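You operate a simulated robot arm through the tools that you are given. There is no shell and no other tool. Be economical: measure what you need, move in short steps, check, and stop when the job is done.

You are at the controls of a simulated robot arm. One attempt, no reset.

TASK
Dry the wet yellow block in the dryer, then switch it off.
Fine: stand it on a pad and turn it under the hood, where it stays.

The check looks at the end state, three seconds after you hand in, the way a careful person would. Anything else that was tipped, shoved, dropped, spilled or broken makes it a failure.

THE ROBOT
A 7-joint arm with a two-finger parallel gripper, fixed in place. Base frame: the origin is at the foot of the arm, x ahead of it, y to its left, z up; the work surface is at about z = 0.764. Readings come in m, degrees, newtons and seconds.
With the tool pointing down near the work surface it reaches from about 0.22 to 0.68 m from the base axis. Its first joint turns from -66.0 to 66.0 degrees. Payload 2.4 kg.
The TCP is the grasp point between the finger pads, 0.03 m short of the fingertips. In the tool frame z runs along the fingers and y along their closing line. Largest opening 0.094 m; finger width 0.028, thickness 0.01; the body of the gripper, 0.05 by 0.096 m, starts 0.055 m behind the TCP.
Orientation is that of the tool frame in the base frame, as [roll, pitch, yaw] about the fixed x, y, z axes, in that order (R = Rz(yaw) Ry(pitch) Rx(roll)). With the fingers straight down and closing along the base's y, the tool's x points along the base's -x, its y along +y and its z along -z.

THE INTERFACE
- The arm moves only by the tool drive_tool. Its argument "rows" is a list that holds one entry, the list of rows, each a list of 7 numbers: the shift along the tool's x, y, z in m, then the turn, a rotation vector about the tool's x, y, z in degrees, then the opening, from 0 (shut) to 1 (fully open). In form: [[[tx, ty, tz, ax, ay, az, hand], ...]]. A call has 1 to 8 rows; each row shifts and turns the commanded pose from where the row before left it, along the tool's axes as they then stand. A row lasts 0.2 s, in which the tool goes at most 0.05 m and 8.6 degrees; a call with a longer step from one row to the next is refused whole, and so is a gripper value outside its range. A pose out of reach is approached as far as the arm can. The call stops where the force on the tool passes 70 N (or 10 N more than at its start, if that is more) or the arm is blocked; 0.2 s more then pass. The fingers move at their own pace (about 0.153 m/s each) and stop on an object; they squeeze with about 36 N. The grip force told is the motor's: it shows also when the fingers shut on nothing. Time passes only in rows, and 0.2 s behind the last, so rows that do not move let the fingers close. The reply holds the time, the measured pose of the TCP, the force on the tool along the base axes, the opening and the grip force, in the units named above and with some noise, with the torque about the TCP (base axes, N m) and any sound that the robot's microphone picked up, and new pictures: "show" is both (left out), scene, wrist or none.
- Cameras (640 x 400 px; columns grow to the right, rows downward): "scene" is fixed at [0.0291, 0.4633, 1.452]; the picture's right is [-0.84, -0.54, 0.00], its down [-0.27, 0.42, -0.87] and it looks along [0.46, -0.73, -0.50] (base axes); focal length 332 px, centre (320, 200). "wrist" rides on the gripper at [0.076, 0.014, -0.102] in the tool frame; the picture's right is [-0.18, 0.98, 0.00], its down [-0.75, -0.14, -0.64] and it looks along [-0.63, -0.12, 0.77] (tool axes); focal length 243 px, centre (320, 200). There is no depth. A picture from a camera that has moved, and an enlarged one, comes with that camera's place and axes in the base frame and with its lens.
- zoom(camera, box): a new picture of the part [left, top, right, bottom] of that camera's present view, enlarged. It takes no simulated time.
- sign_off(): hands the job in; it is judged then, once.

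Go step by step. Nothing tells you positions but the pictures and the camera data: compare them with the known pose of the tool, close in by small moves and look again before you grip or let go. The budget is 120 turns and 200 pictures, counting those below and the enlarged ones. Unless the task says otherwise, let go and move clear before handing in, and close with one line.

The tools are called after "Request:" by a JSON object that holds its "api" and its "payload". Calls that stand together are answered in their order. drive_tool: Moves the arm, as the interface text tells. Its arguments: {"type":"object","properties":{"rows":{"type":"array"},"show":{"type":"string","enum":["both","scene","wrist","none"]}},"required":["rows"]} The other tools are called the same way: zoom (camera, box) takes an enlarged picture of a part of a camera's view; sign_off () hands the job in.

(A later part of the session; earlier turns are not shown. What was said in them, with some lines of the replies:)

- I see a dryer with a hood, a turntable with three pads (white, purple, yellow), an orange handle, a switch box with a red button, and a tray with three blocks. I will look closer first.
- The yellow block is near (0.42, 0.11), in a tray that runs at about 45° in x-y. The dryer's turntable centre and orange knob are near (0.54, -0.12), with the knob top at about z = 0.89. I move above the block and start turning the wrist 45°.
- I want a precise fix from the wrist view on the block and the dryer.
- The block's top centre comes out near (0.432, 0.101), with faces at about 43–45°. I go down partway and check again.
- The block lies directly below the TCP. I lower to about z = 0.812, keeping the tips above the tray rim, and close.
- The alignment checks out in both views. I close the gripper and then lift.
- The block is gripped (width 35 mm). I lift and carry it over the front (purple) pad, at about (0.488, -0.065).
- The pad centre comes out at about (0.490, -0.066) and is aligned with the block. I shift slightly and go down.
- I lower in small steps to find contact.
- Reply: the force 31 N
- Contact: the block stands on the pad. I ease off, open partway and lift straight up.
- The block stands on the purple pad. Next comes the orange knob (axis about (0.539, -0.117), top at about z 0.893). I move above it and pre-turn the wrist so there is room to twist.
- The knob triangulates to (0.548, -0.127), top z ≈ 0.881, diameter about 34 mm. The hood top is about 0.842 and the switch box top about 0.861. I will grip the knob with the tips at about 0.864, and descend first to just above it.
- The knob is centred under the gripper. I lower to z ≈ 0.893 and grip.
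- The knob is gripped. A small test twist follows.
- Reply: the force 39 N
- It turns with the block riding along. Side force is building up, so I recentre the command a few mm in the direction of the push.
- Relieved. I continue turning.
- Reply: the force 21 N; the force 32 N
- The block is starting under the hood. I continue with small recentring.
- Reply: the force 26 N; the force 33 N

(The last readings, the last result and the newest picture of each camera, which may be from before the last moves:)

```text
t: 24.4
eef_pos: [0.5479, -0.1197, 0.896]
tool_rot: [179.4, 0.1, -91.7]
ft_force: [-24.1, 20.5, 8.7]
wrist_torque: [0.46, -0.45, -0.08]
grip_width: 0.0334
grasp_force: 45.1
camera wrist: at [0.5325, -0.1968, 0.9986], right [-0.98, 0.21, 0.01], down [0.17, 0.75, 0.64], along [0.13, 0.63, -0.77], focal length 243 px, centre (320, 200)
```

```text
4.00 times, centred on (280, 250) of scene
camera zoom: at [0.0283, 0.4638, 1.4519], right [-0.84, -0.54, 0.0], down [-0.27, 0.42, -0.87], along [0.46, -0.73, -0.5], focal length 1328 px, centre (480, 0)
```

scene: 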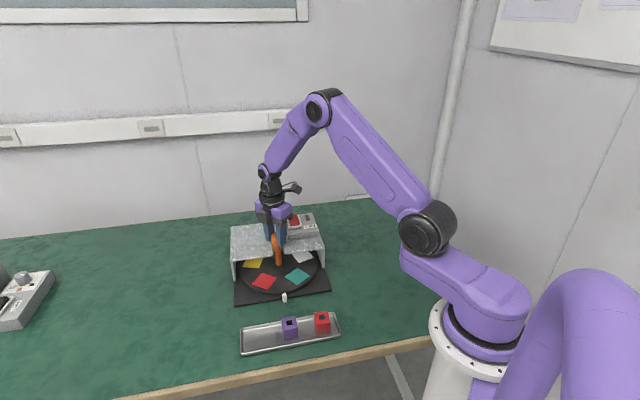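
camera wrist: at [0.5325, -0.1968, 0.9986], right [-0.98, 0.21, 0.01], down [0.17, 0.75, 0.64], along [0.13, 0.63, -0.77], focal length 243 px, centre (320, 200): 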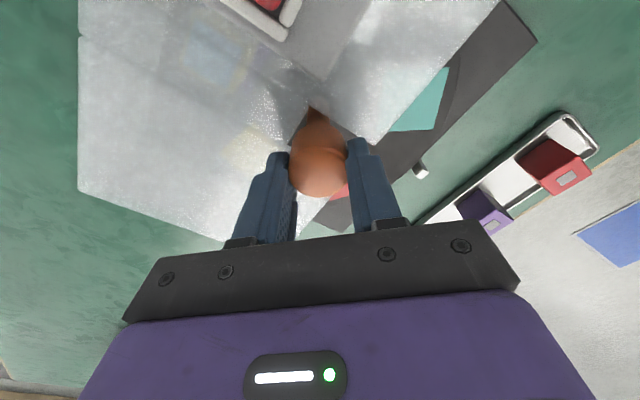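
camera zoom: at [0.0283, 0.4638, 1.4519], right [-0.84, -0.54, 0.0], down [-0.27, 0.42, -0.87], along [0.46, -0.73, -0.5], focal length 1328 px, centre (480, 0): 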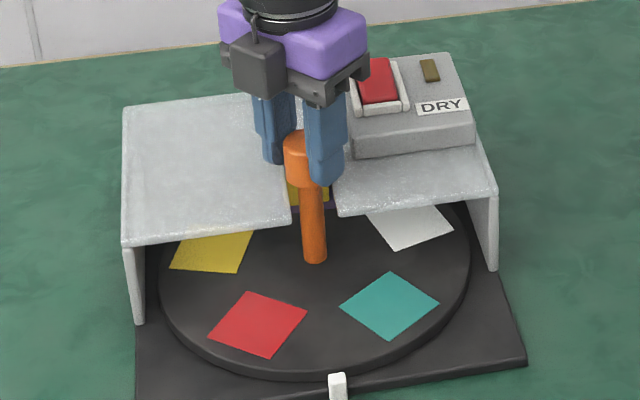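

The block is now centred under the hood, directly behind the post, and two empty pads sit symmetrically at the front. I relieve the force, open and lift off.

Request:
{"api": "drive_tool", "payload": {"rows": [[[-0.0025, 0.0028, -0.0007, 0, 0, 0, 0.2], [0, 0, 0, 0, 0, 0, 0.2], [0, 0, 0, 0, 0, 0, 0.5], [0, 0, 0, 0, 0, 0, 0.5], [0, 0, -0.02, 0, 0, 0, 0.5], [0, 0, -0.04, 0, 0, 0, 0.5], [0, 0, -0.05, 0, 0, 0, 0.5], [0, 0, -0.02, 0, 0, 0, 0.5]]]}}

Request:
{"api": "zoom", "payload": {"camera": "scene", "box": [220, 200, 340, 300]}}

Request:
{"api": "zoom", "payload": {"camera": "wrist", "box": [140, 0, 460, 210]}}

```text
t: 26.2
eef_pos: [0.5506, -0.1184, 1.0242]
tool_rot: [-180.0, 0.0, -91.8]
ft_force: [0.3, 0.5, -0.3]
wrist_torque: [0.0, 0.02, 0.01]
grip_width: 0.047
grasp_force: 0.0
camera wrist: at [0.533, -0.1955, 1.1286], right [-0.98, 0.22, 0.0], down [0.17, 0.75, 0.64], along [0.14, 0.63, -0.77], focal length 243 px, centre (320, 200)
```

scene: 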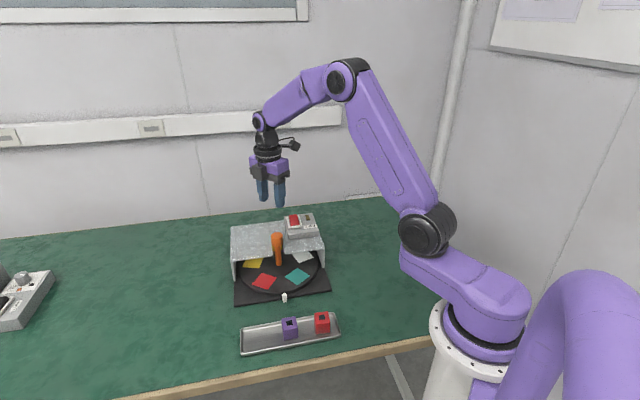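
wrist: 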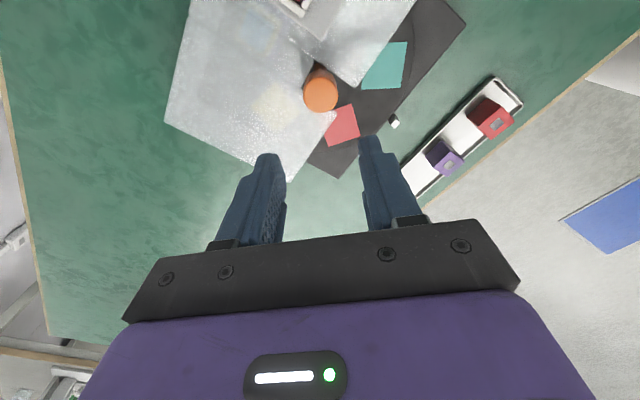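

```text
4.00 times, centred on (280, 250) of scene
camera zoom: at [0.0291, 0.4633, 1.452], right [-0.84, -0.54, 0.0], down [-0.27, 0.42, -0.87], along [0.46, -0.73, -0.5], focal length 1328 px, centre (480, 0)
```

zoom: 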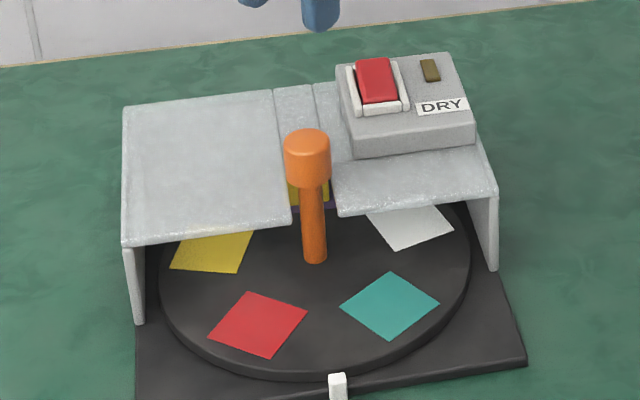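

```text
1.90 times, centred on (300, 105) of wrist
camera zoom: at [0.533, -0.1955, 1.1286], right [-0.98, 0.22, 0.0], down [0.17, 0.75, 0.64], along [0.14, 0.63, -0.77], focal length 462 px, centre (358, 381)
```

zoom: 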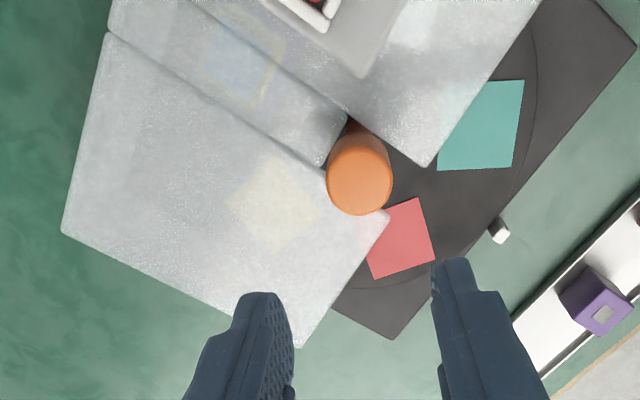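

The block shows through the hood. Now the red DRY rocker: I turn the wrist back and move to view the switch closely.

Request:
{"api": "drive_tool", "payload": {"rows": [[[0.0185, 0.0325, 0, 0, 0, 8.5, 0.5], [0.0185, 0.0325, 0, 0, 0, 8.5, 0.5], [0, 0, 0, 0, 0, 8.5, 0.5], [0, 0, 0, 0, 0, 8.5, 0.5], [0, 0, 0, 0, 0, 8.5, 0.5], [0, 0, 0, 0, 0, 8.5, 0.5], [0, 0, 0, 0, 0, 8.5, 0.5], [0, 0, 0, 0, 0, 8.5, 0.5]]], "show": "none"}}

Request:
{"api": "drive_tool", "payload": {"rows": [[[0, 0, 0, 0, 0, 8.5, 0.5], [0, 0, 0, 0, 0, 8.5, 0.5], [0, 0, 0, 0, 0, 8.5, 0.5], [0, 0, 0, 0, 0, 8.5, 0.5], [0, 0, 0, 0, 0, 8.5, 0.5], [0, 0, 0, 0, 0, 8.5, 0.5], [0, 0, 0, 0, 0, 8.5, 0.5], [0, 0, 0, 0, 0, 5.7, 0.5]]], "show": "wrist"}}

Request:
{"api": "zoom", "payload": {"camera": "wrist", "box": [240, 100, 400, 225]}}

```text
t: 28.0
eef_pos: [0.4806, -0.1475, 1.0266]
tool_rot: [180.0, 0.0, -160.0]
ft_force: [-0.4, -0.5, 0.3]
wrist_torque: [-0.01, 0.0, -0.04]
grip_width: 0.0471
grasp_force: 0.1
```

```text
t: 29.8
eef_pos: [0.4799, -0.1478, 1.0256]
tool_rot: [-180.0, 0.0, 134.8]
ft_force: [-0.4, 0.0, 0.7]
wrist_torque: [0.01, 0.01, 0.02]
grip_width: 0.0468
grasp_force: 0.2
camera wrist: at [0.4366, -0.0855, 1.1298], right [0.83, 0.56, 0.0], down [0.43, -0.63, 0.64], along [0.36, -0.53, -0.77], focal length 243 px, centre (320, 200)
```

wrist: 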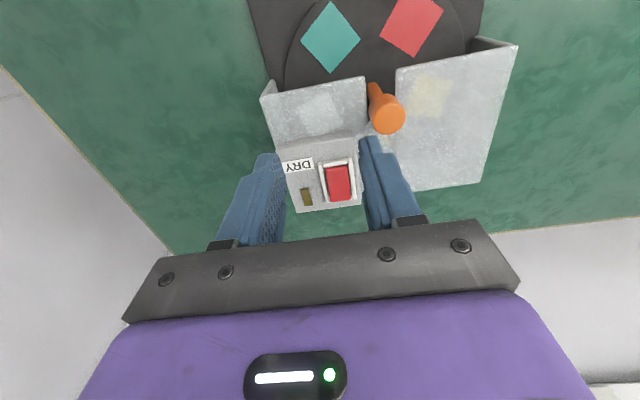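

```text
3.20 times, centred on (320, 162) of wrist
camera zoom: at [0.4366, -0.0855, 1.1298], right [0.83, 0.56, 0.0], down [0.43, -0.63, 0.64], along [0.36, -0.53, -0.77], focal length 776 px, centre (320, 320)
```

zoom: 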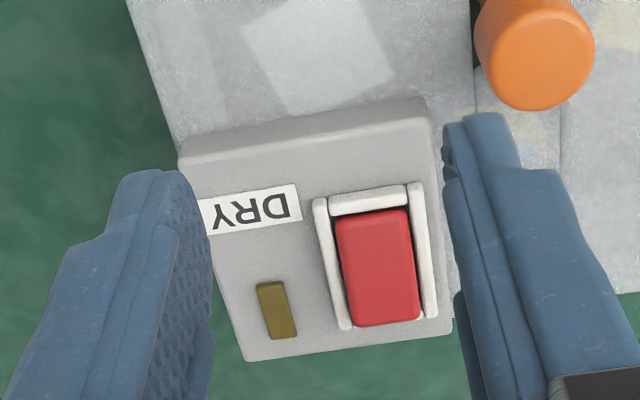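

The rear end of the rocker stands up and the lamp is dark, so the dryer is off. Pressing the rear end, near (0.566, -0.232), should switch it on. I close the fingers and hover above it.

Request:
{"api": "drive_tool", "payload": {"rows": [[[-0.0396, 0.0005, 0.0, 0, 0, 0, 0], [-0.0396, 0.0005, 0.03, 0, 0, 0, 0], [-0.0396, 0.0005, 0.03, 0, 0, 0, 0], [0, 0, 0.025, 0, 0, 0, 0], [0, 0, 0, 0, 0, 0, 0]]]}}

Request:
{"api": "zoom", "payload": {"camera": "wrist", "box": [240, 100, 400, 225]}}

Request:
{"api": "zoom", "payload": {"camera": "scene", "box": [255, 190, 335, 250]}}

```text
t: 31.0
eef_pos: [0.5678, -0.2298, 0.9428]
tool_rot: [180.0, 0.0, 134.9]
ft_force: [0.0, -0.8, 0.2]
wrist_torque: [0.04, 0.02, 0.0]
grip_width: 0.0
grasp_force: 32.7
camera wrist: at [0.5241, -0.1659, 1.046], right [0.83, 0.56, 0.0], down [0.43, -0.63, 0.64], along [0.36, -0.53, -0.77], focal length 243 px, centre (320, 200)
```

scene: 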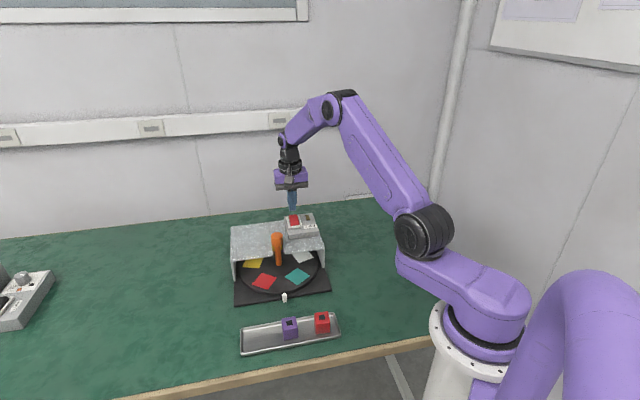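
wrist: 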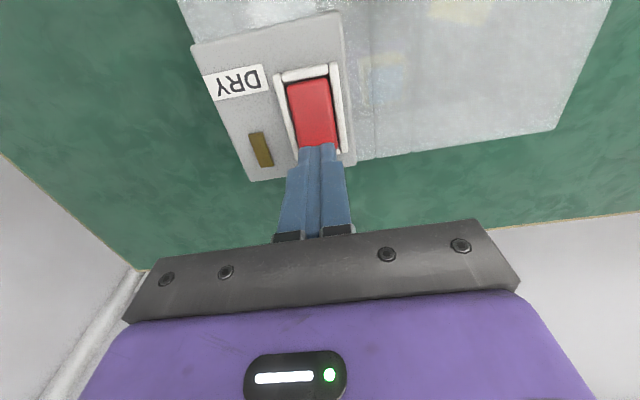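

```text
3.20 times, centred on (320, 162) of wrist
camera zoom: at [0.5241, -0.1659, 1.046], right [0.83, 0.56, 0.0], down [0.43, -0.63, 0.64], along [0.36, -0.53, -0.77], focal length 776 px, centre (320, 320)
```

zoom: 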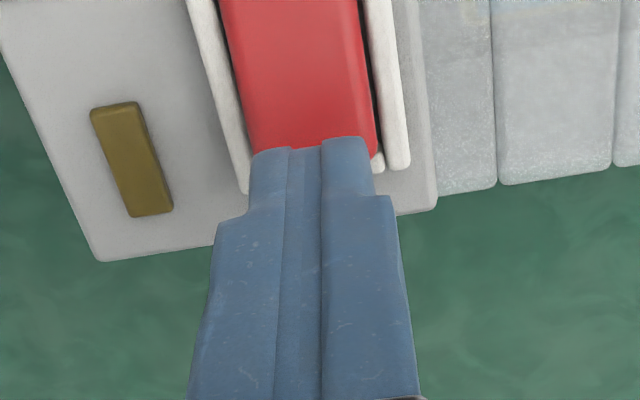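

```text
6.67 times, centred on (295, 220) of scene
camera zoom: at [0.0291, 0.4633, 1.452], right [-0.84, -0.54, 0.0], down [-0.27, 0.42, -0.87], along [0.46, -0.73, -0.5], focal length 2213 px, centre (487, 67)
```

zoom: 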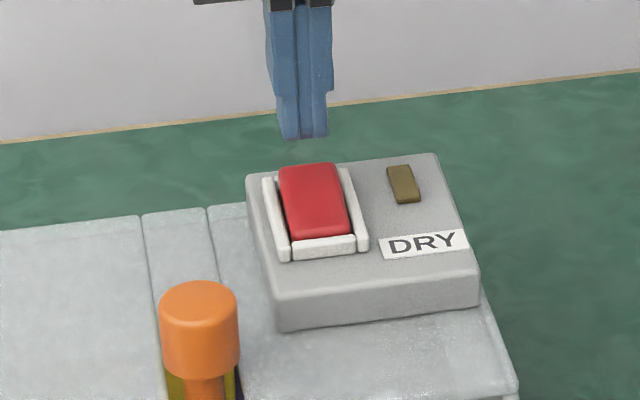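

Alignment looks right. I go down gently until the rocker clicks.

Request:
{"api": "drive_tool", "payload": {"rows": [[[0, -0.002, 0.012, 0, 0, 0, 0], [0, 0, 0.01, 0, 0, 0, 0], [0, 0, 0.003, 0, 0, 0, 0], [0, 0, 0.003, 0, 0, 0, 0], [0, 0, 0, 0, 0, 0, 0]]], "show": "none"}}

Request:
{"api": "zoom", "payload": {"camera": "scene", "box": [255, 190, 335, 250]}}

```text
t: 32.2
eef_pos: [0.5666, -0.2337, 0.9165]
tool_rot: [179.8, 0.5, 134.9]
ft_force: [-3.1, -1.5, 44.0]
wrist_torque: [0.38, 0.56, 0.01]
grip_width: 0.0002
grasp_force: 33.2
```

```text
6.67 times, centred on (295, 220) of scene
camera zoom: at [0.0282, 0.4636, 1.452], right [-0.84, -0.54, 0.0], down [-0.27, 0.42, -0.87], along [0.46, -0.73, -0.5], focal length 2213 px, centre (487, 67)
```

zoom: 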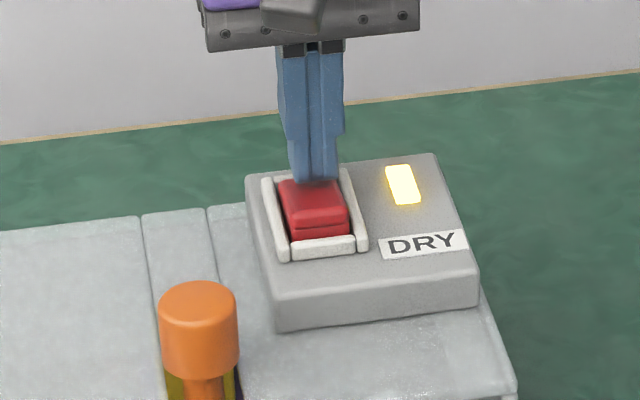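

The lamp is lit: the dryer is on. I back off and watch the block.

Request:
{"api": "drive_tool", "payload": {"rows": [[[0, 0, -0.03, 0, 0, 0, 0], [0.02, 0, -0.03, 0, 0, 0, 0], [0.04, 0, -0.02, 0, 0, 0, 0], [0.02, 0, 0, 0, 0, 0, 0], [0, 0, 0, 0, 0, 0, 0]]]}}

Request:
{"api": "zoom", "payload": {"camera": "wrist", "box": [240, 90, 440, 230]}}

Request:
{"api": "zoom", "payload": {"camera": "scene", "box": [225, 200, 335, 280]}}

```text
t: 33.4
eef_pos: [0.5055, -0.1777, 0.9937]
tool_rot: [179.9, 0.1, 135.0]
ft_force: [0.6, 0.0, 0.6]
wrist_torque: [0.02, 0.02, 0.03]
grip_width: 0.0
grasp_force: 33.1
camera wrist: at [0.4621, -0.1138, 1.0974], right [0.83, 0.56, 0.0], down [0.43, -0.63, 0.64], along [0.36, -0.53, -0.77], focal length 243 px, centre (320, 200)
```

scene: 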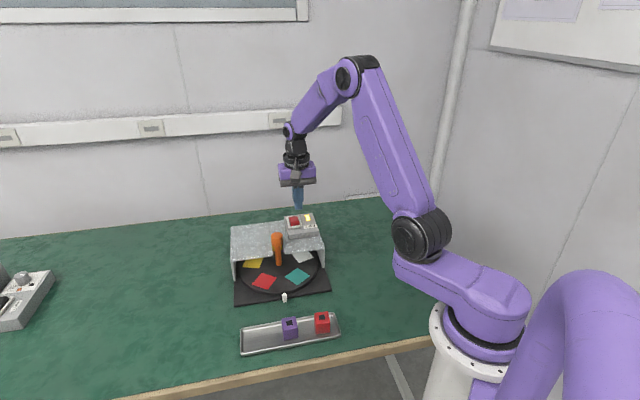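
wrist: 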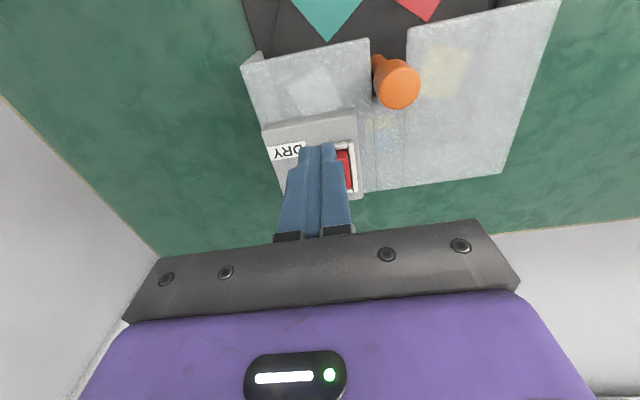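

```text
2.86 times, centred on (340, 160) of wrist
camera zoom: at [0.4621, -0.1138, 1.0974], right [0.83, 0.56, 0.0], down [0.43, -0.63, 0.64], along [0.36, -0.53, -0.77], focal length 693 px, centre (263, 314)
```

zoom: 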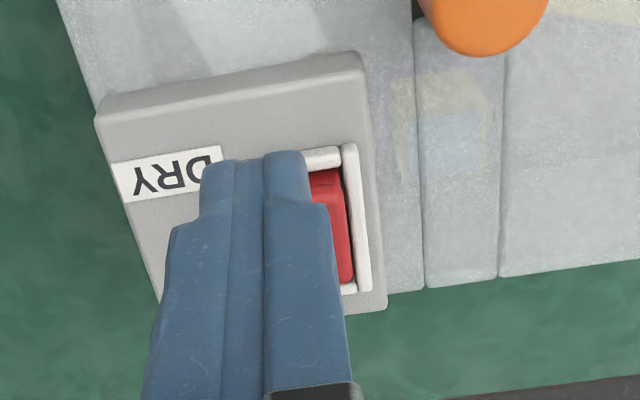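

```text
5.00 times, centred on (280, 240) of scene
camera zoom: at [0.0291, 0.4633, 1.452], right [-0.84, -0.54, 0.0], down [-0.27, 0.42, -0.87], along [0.46, -0.73, -0.5], focal length 1660 px, centre (520, 0)
```

zoom: 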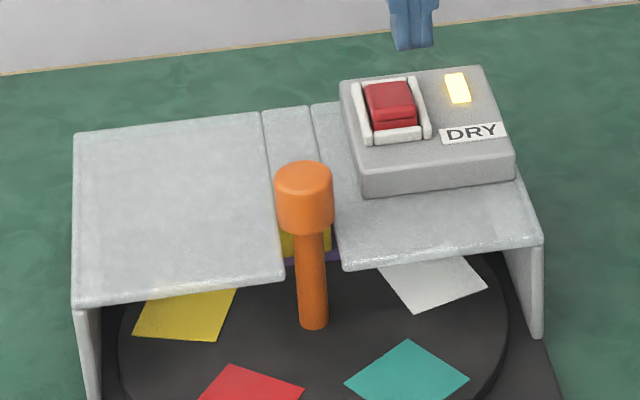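

The drying lamp is on and the sticker is still blue. I wait and watch it through the hood.

Request:
{"api": "drive_tool", "payload": {"rows": [[[0, 0, 0, 0, 0, 0, 0], [0, 0, 0, 0, 0, 0, 0], [0, 0, 0, 0, 0, 0, 0], [0, 0, 0, 0, 0, 0, 0], [0, 0, 0, 0, 0, 0, 0], [0, 0, 0, 0, 0, 0, 0], [0, 0, 0, 0, 0, 0, 0], [0, 0, 0, 0, 0, 0, 0]]], "show": "none"}}

Request:
{"api": "drive_tool", "payload": {"rows": [[[0, 0, 0, 0, 0, 0, 0], [0, 0, 0, 0, 0, 0, 0], [0, 0, 0, 0, 0, 0, 0], [0, 0, 0, 0, 0, 0, 0], [0, 0, 0, 0, 0, 0, 0], [0, 0, 0, 0, 0, 0, 0], [0, 0, 0, 0, 0, 0, 0], [0, 0, 0, 0, 0, 0, 0]]], "show": "none"}}

Request:
{"api": "zoom", "payload": {"camera": "wrist", "box": [240, 90, 440, 230]}}

```text
t: 35.2
eef_pos: [0.5053, -0.1762, 0.9936]
tool_rot: [180.0, 0.0, 135.1]
ft_force: [0.2, 0.5, -0.2]
wrist_torque: [-0.01, 0.02, -0.02]
grip_width: 0.0
grasp_force: 32.6
```

```text
t: 37.0
eef_pos: [0.5061, -0.1771, 0.9955]
tool_rot: [179.9, 0.0, 135.1]
ft_force: [-0.6, -0.2, -0.4]
wrist_torque: [-0.04, 0.0, 0.02]
grip_width: 0.0001
grasp_force: 33.1
```

```text
2.86 times, centred on (340, 160) of wrist
camera zoom: at [0.4624, -0.114, 1.0974], right [0.83, 0.56, 0.0], down [0.43, -0.63, 0.64], along [0.36, -0.53, -0.77], focal length 693 px, centre (263, 314)
```

zoom: 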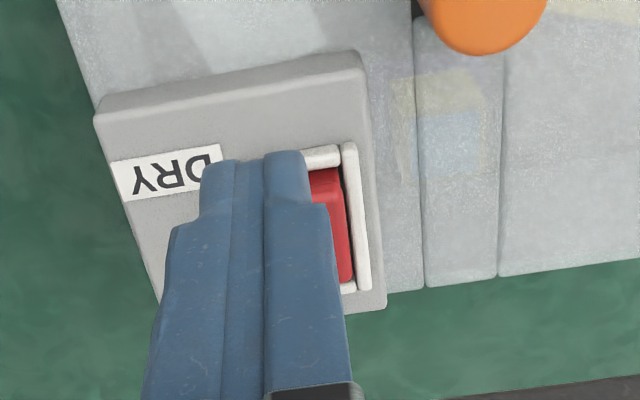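

Still blue, so I keep waiting.

Request:
{"api": "drive_tool", "payload": {"rows": [[[0, 0, 0, 0, 0, 0, 0], [0, 0, 0, 0, 0, 0, 0], [0, 0, 0, 0, 0, 0, 0], [0, 0, 0, 0, 0, 0, 0], [0, 0, 0, 0, 0, 0, 0], [0, 0, 0, 0, 0, 0, 0], [0, 0, 0, 0, 0, 0, 0], [0, 0, 0, 0, 0, 0, 0]]], "show": "none"}}

Request:
{"api": "drive_tool", "payload": {"rows": [[[0, 0, 0, 0, 0, 0, 0], [0, 0, 0, 0, 0, 0, 0], [0, 0, 0, 0, 0, 0, 0], [0, 0, 0, 0, 0, 0, 0], [0, 0, 0, 0, 0, 0, 0], [0, 0, 0, 0, 0, 0, 0], [0, 0, 0, 0, 0, 0, 0], [0, 0, 0, 0, 0, 0, 0]]], "show": "none"}}

Request:
{"api": "zoom", "payload": {"camera": "wrist", "box": [240, 90, 440, 230]}}

Request:
{"api": "zoom", "payload": {"camera": "scene", "box": [225, 200, 335, 280]}}

```text
t: 38.8
eef_pos: [0.5066, -0.1764, 0.994]
tool_rot: [-179.9, 0.0, 134.9]
ft_force: [-0.1, -0.3, -0.3]
wrist_torque: [0.02, -0.02, -0.01]
grip_width: 0.0
grasp_force: 33.5
```

```text
t: 40.6
eef_pos: [0.506, -0.1771, 0.9948]
tool_rot: [180.0, 0.1, 135.0]
ft_force: [-0.1, 1.2, 0.7]
wrist_torque: [-0.01, 0.0, 0.0]
grip_width: 0.0001
grasp_force: 33.4
```

```text
2.86 times, centred on (340, 160) of wrist
camera zoom: at [0.4624, -0.114, 1.0974], right [0.83, 0.56, 0.0], down [0.43, -0.63, 0.64], along [0.36, -0.53, -0.77], focal length 693 px, centre (263, 314)
```

zoom: 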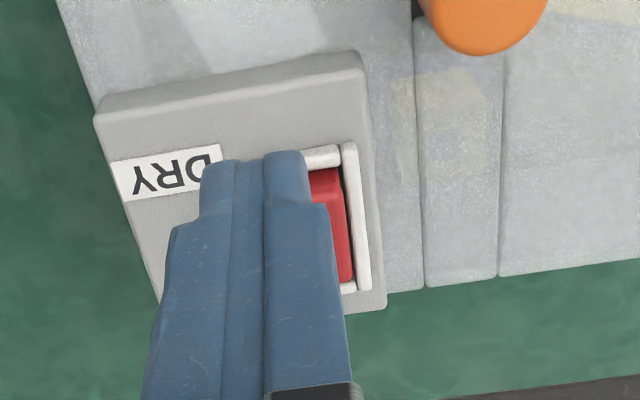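

```text
5.00 times, centred on (280, 240) of scene
camera zoom: at [0.0291, 0.4633, 1.452], right [-0.84, -0.54, 0.0], down [-0.27, 0.42, -0.87], along [0.46, -0.73, -0.5], focal length 1660 px, centre (520, 0)
```

zoom: 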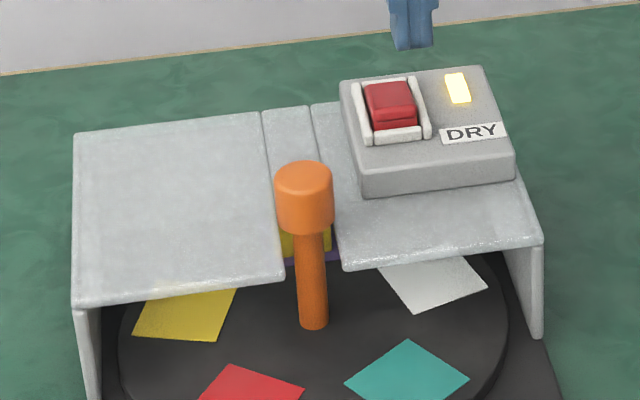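

Request:
{"api": "zoom", "payload": {"camera": "wrist", "box": [355, 100, 405, 165]}}

```text
6.15 times, centred on (380, 132) of wrist
camera zoom: at [0.4624, -0.114, 1.0974], right [0.83, 0.56, 0.0], down [0.43, -0.63, 0.64], along [0.36, -0.53, -0.77], focal length 1493 px, centre (-49, 615)
```

zoom: 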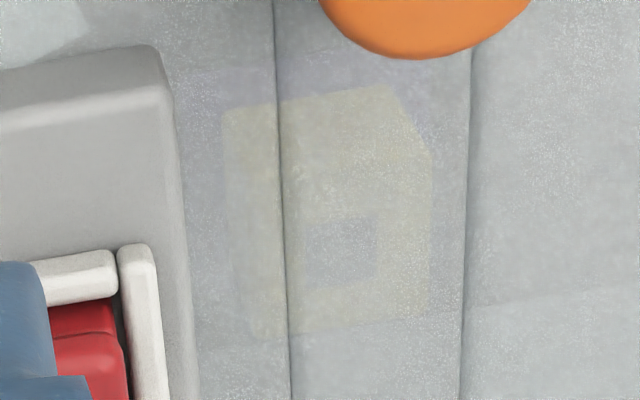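

The blue is gone and the small dark square shows, as on the dry blocks, so the block is dry. Now I press the front end of the rocker, about (0.549, -0.216), to switch off.

Request:
{"api": "drive_tool", "payload": {"rows": [[[-0.029, 0.001, 0.01, 0, 0, 0, 0], [-0.0287, 0.0011, 0.03, 0, 0, 0, 0], [0, 0, 0.008, 0, 0, 0, 0], [0, 0, 0, 0, 0, 0, 0]]]}}

Request:
{"api": "zoom", "payload": {"camera": "scene", "box": [255, 190, 335, 250]}}

Request:
{"api": "zoom", "payload": {"camera": "wrist", "box": [240, 80, 400, 225]}}

```text
t: 41.6
eef_pos: [0.551, -0.2162, 0.9439]
tool_rot: [180.0, 0.1, 135.1]
ft_force: [0.3, 0.7, 0.0]
wrist_torque: [-0.02, -0.01, 0.0]
grip_width: 0.0
grasp_force: 33.3
camera wrist: at [0.5065, -0.1523, 1.0475], right [0.83, 0.56, 0.0], down [0.43, -0.63, 0.64], along [0.36, -0.53, -0.77], focal length 243 px, centre (320, 200)
```

scene: 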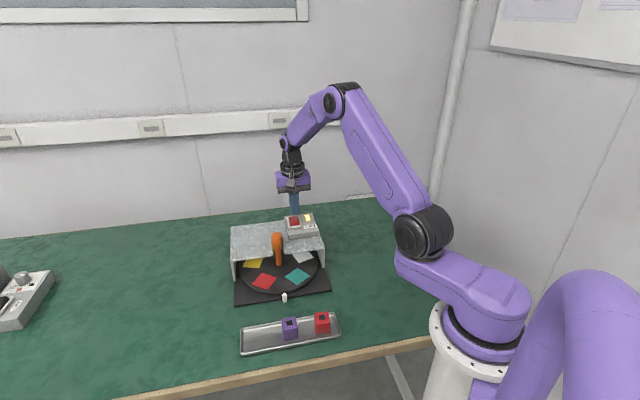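
wrist: 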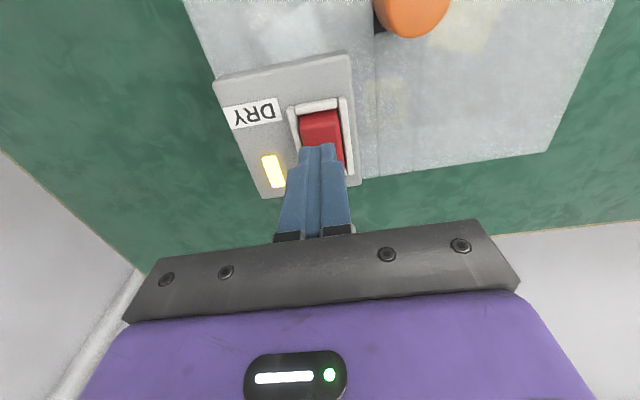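

```text
6.67 times, centred on (295, 220) of scene
camera zoom: at [0.0291, 0.4633, 1.452], right [-0.84, -0.54, 0.0], down [-0.27, 0.42, -0.87], along [0.46, -0.73, -0.5], focal length 2213 px, centre (487, 67)
```

zoom: 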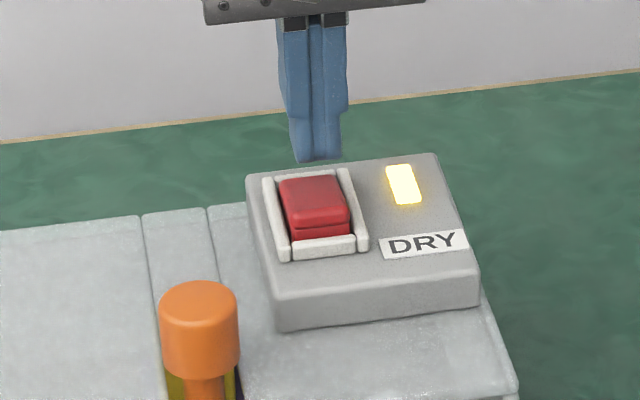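

```text
2.76 times, centred on (320, 152) of wrist
camera zoom: at [0.5065, -0.1523, 1.0475], right [0.83, 0.56, 0.0], down [0.43, -0.63, 0.64], along [0.36, -0.53, -0.77], focal length 669 px, centre (320, 331)
```

zoom: 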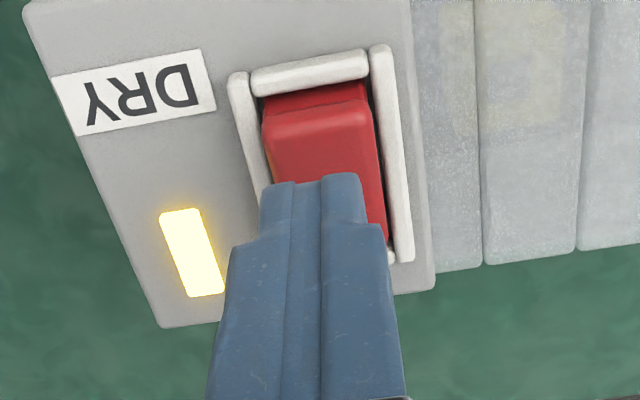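

Request:
{"api": "drive_tool", "payload": {"rows": [[[0.002, 0, 0.012, 0, 0, 0, 0], [0, 0, 0.01, 0, 0, 0, 0], [0, 0, 0.003, 0, 0, 0, 0], [0, 0, 0.003, 0, 0, 0, 0], [0, 0, 0, 0, 0, 0, 0]]], "show": "none"}}

Request:
{"api": "zoom", "payload": {"camera": "scene", "box": [255, 190, 335, 250]}}

```text
t: 42.8
eef_pos: [0.5501, -0.2142, 0.9184]
tool_rot: [-180.0, -0.1, 135.0]
ft_force: [0.2, 1.8, 0.8]
wrist_torque: [0.06, -0.04, 0.01]
grip_width: 0.0002
grasp_force: 33.0
```

```text
6.67 times, centred on (295, 220) of scene
camera zoom: at [0.0291, 0.4633, 1.452], right [-0.84, -0.54, 0.0], down [-0.27, 0.42, -0.87], along [0.46, -0.73, -0.5], focal length 2213 px, centre (487, 67)
```

zoom: 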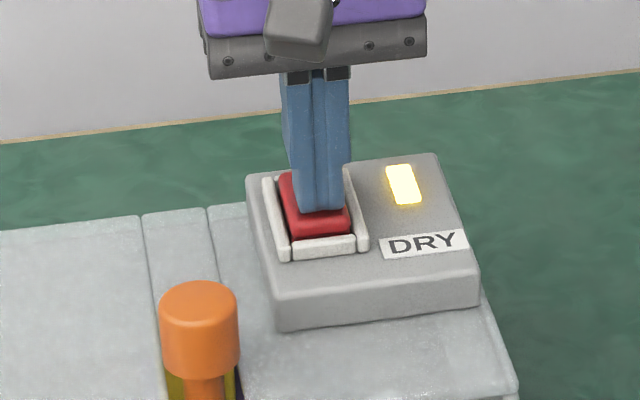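

No contact force yet. I nudge 3 mm toward the front end and press on in small steps.

Request:
{"api": "drive_tool", "payload": {"rows": [[[0.003, 0, 0, 0, 0, 0, 0], [0, 0, 0.003, 0, 0, 0, 0], [0, 0, 0.003, 0, 0, 0, 0], [0, 0, 0, 0, 0, 0, 0]]], "show": "none"}}

Request:
{"api": "zoom", "payload": {"camera": "scene", "box": [255, 190, 335, 250]}}

```text
t: 43.8
eef_pos: [0.5471, -0.2108, 0.9185]
tool_rot: [179.7, 0.5, 134.9]
ft_force: [-15.8, 9.8, 62.7]
wrist_torque: [-0.28, -0.02, -0.18]
grip_width: 0.0002
grasp_force: 32.9
```

```text
6.67 times, centred on (295, 220) of scene
camera zoom: at [0.0276, 0.464, 1.4518], right [-0.84, -0.54, 0.0], down [-0.27, 0.42, -0.87], along [0.46, -0.73, -0.5], focal length 2213 px, centre (487, 67)
```

zoom: 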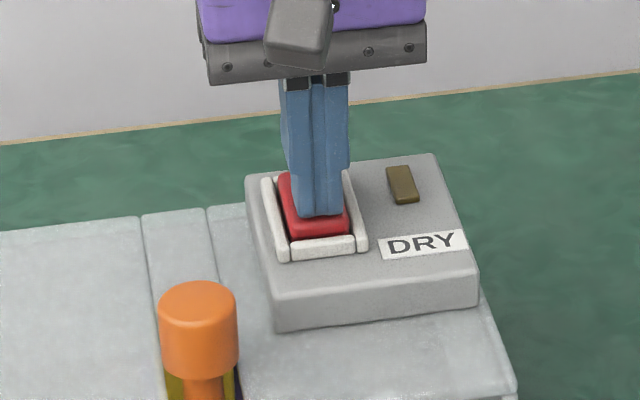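

The lamp is dark, so the dryer is off. I back away and check the final state.

Request:
{"api": "drive_tool", "payload": {"rows": [[[0, 0, -0.01, 0, 0, 0, 0], [0, 0, -0.04, 0, 0, 0, 0], [0.01, 0, -0.045, 0, 0, 0, 0], [0.03, 0, -0.03, 0, 0, 0, 0.3], [0.04, 0, 0, 0, 0, 0, 0.5], [0, 0, 0, 0, 0, 0, 0.5]]]}}

Request:
{"api": "zoom", "payload": {"camera": "scene", "box": [220, 200, 340, 300]}}

Request:
{"api": "zoom", "payload": {"camera": "wrist", "box": [260, 60, 480, 230]}}

```text
t: 45.2
eef_pos: [0.4897, -0.1527, 1.0386]
tool_rot: [-180.0, -0.1, 135.0]
ft_force: [0.1, 0.5, 0.6]
wrist_torque: [0.01, -0.01, -0.01]
grip_width: 0.0473
grasp_force: 0.1
camera wrist: at [0.446, -0.089, 1.1406], right [0.83, 0.56, 0.0], down [0.43, -0.63, 0.64], along [0.36, -0.53, -0.77], focal length 243 px, centre (320, 200)
```

scene: 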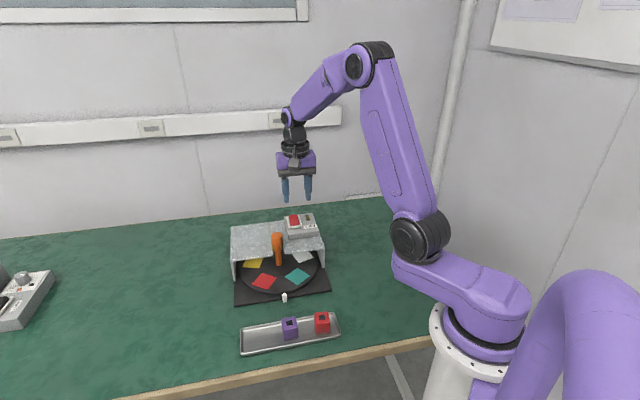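
wrist: 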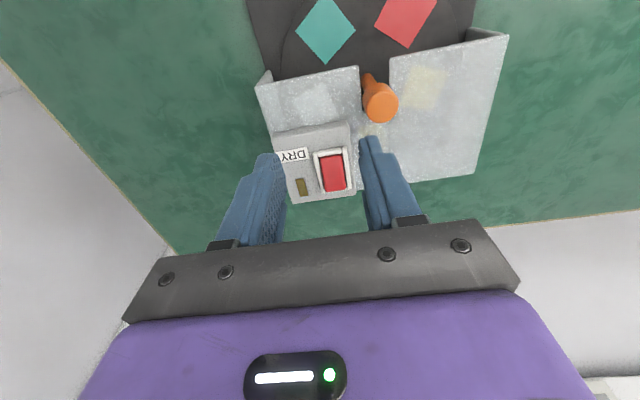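

```text
4.00 times, centred on (280, 250) of scene
camera zoom: at [0.0291, 0.4633, 1.452], right [-0.84, -0.54, 0.0], down [-0.27, 0.42, -0.87], along [0.46, -0.73, -0.5], focal length 1328 px, centre (480, 0)
```

zoom: 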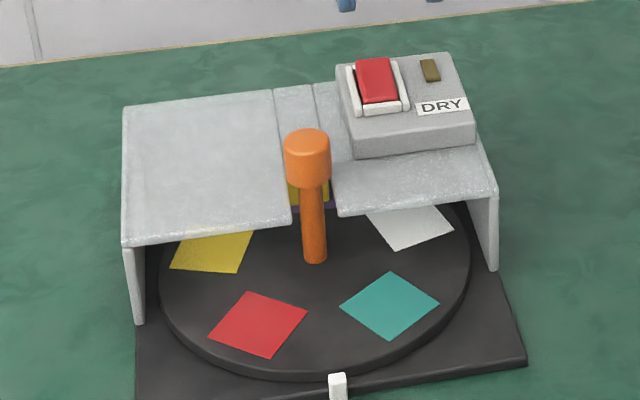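

```text
2.35 times, centred on (370, 145) of wrist
camera zoom: at [0.446, -0.089, 1.1406], right [0.83, 0.56, 0.0], down [0.43, -0.63, 0.64], along [0.36, -0.53, -0.77], focal length 571 px, centre (202, 329)
```

zoom: 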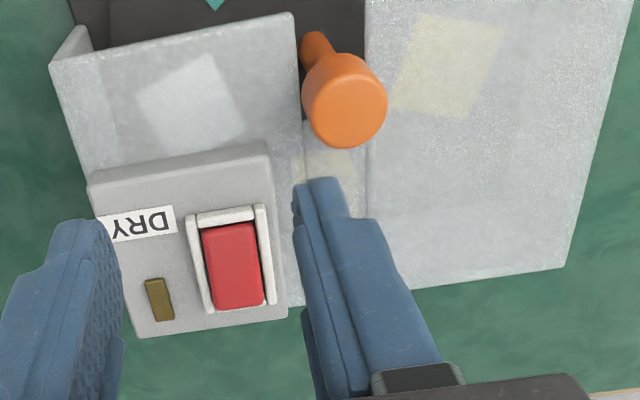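

The switch is off with its lamp dark, the dried block stands on its pad under the hood, and nothing else was disturbed. I hand in.

Request:
{"api": "sign_off", "payload": {}}

```text
The job is handed in.
```

The yellow block is dry and stands on the purple pad under the hood, the dryer is switched off, and the arm is clear.
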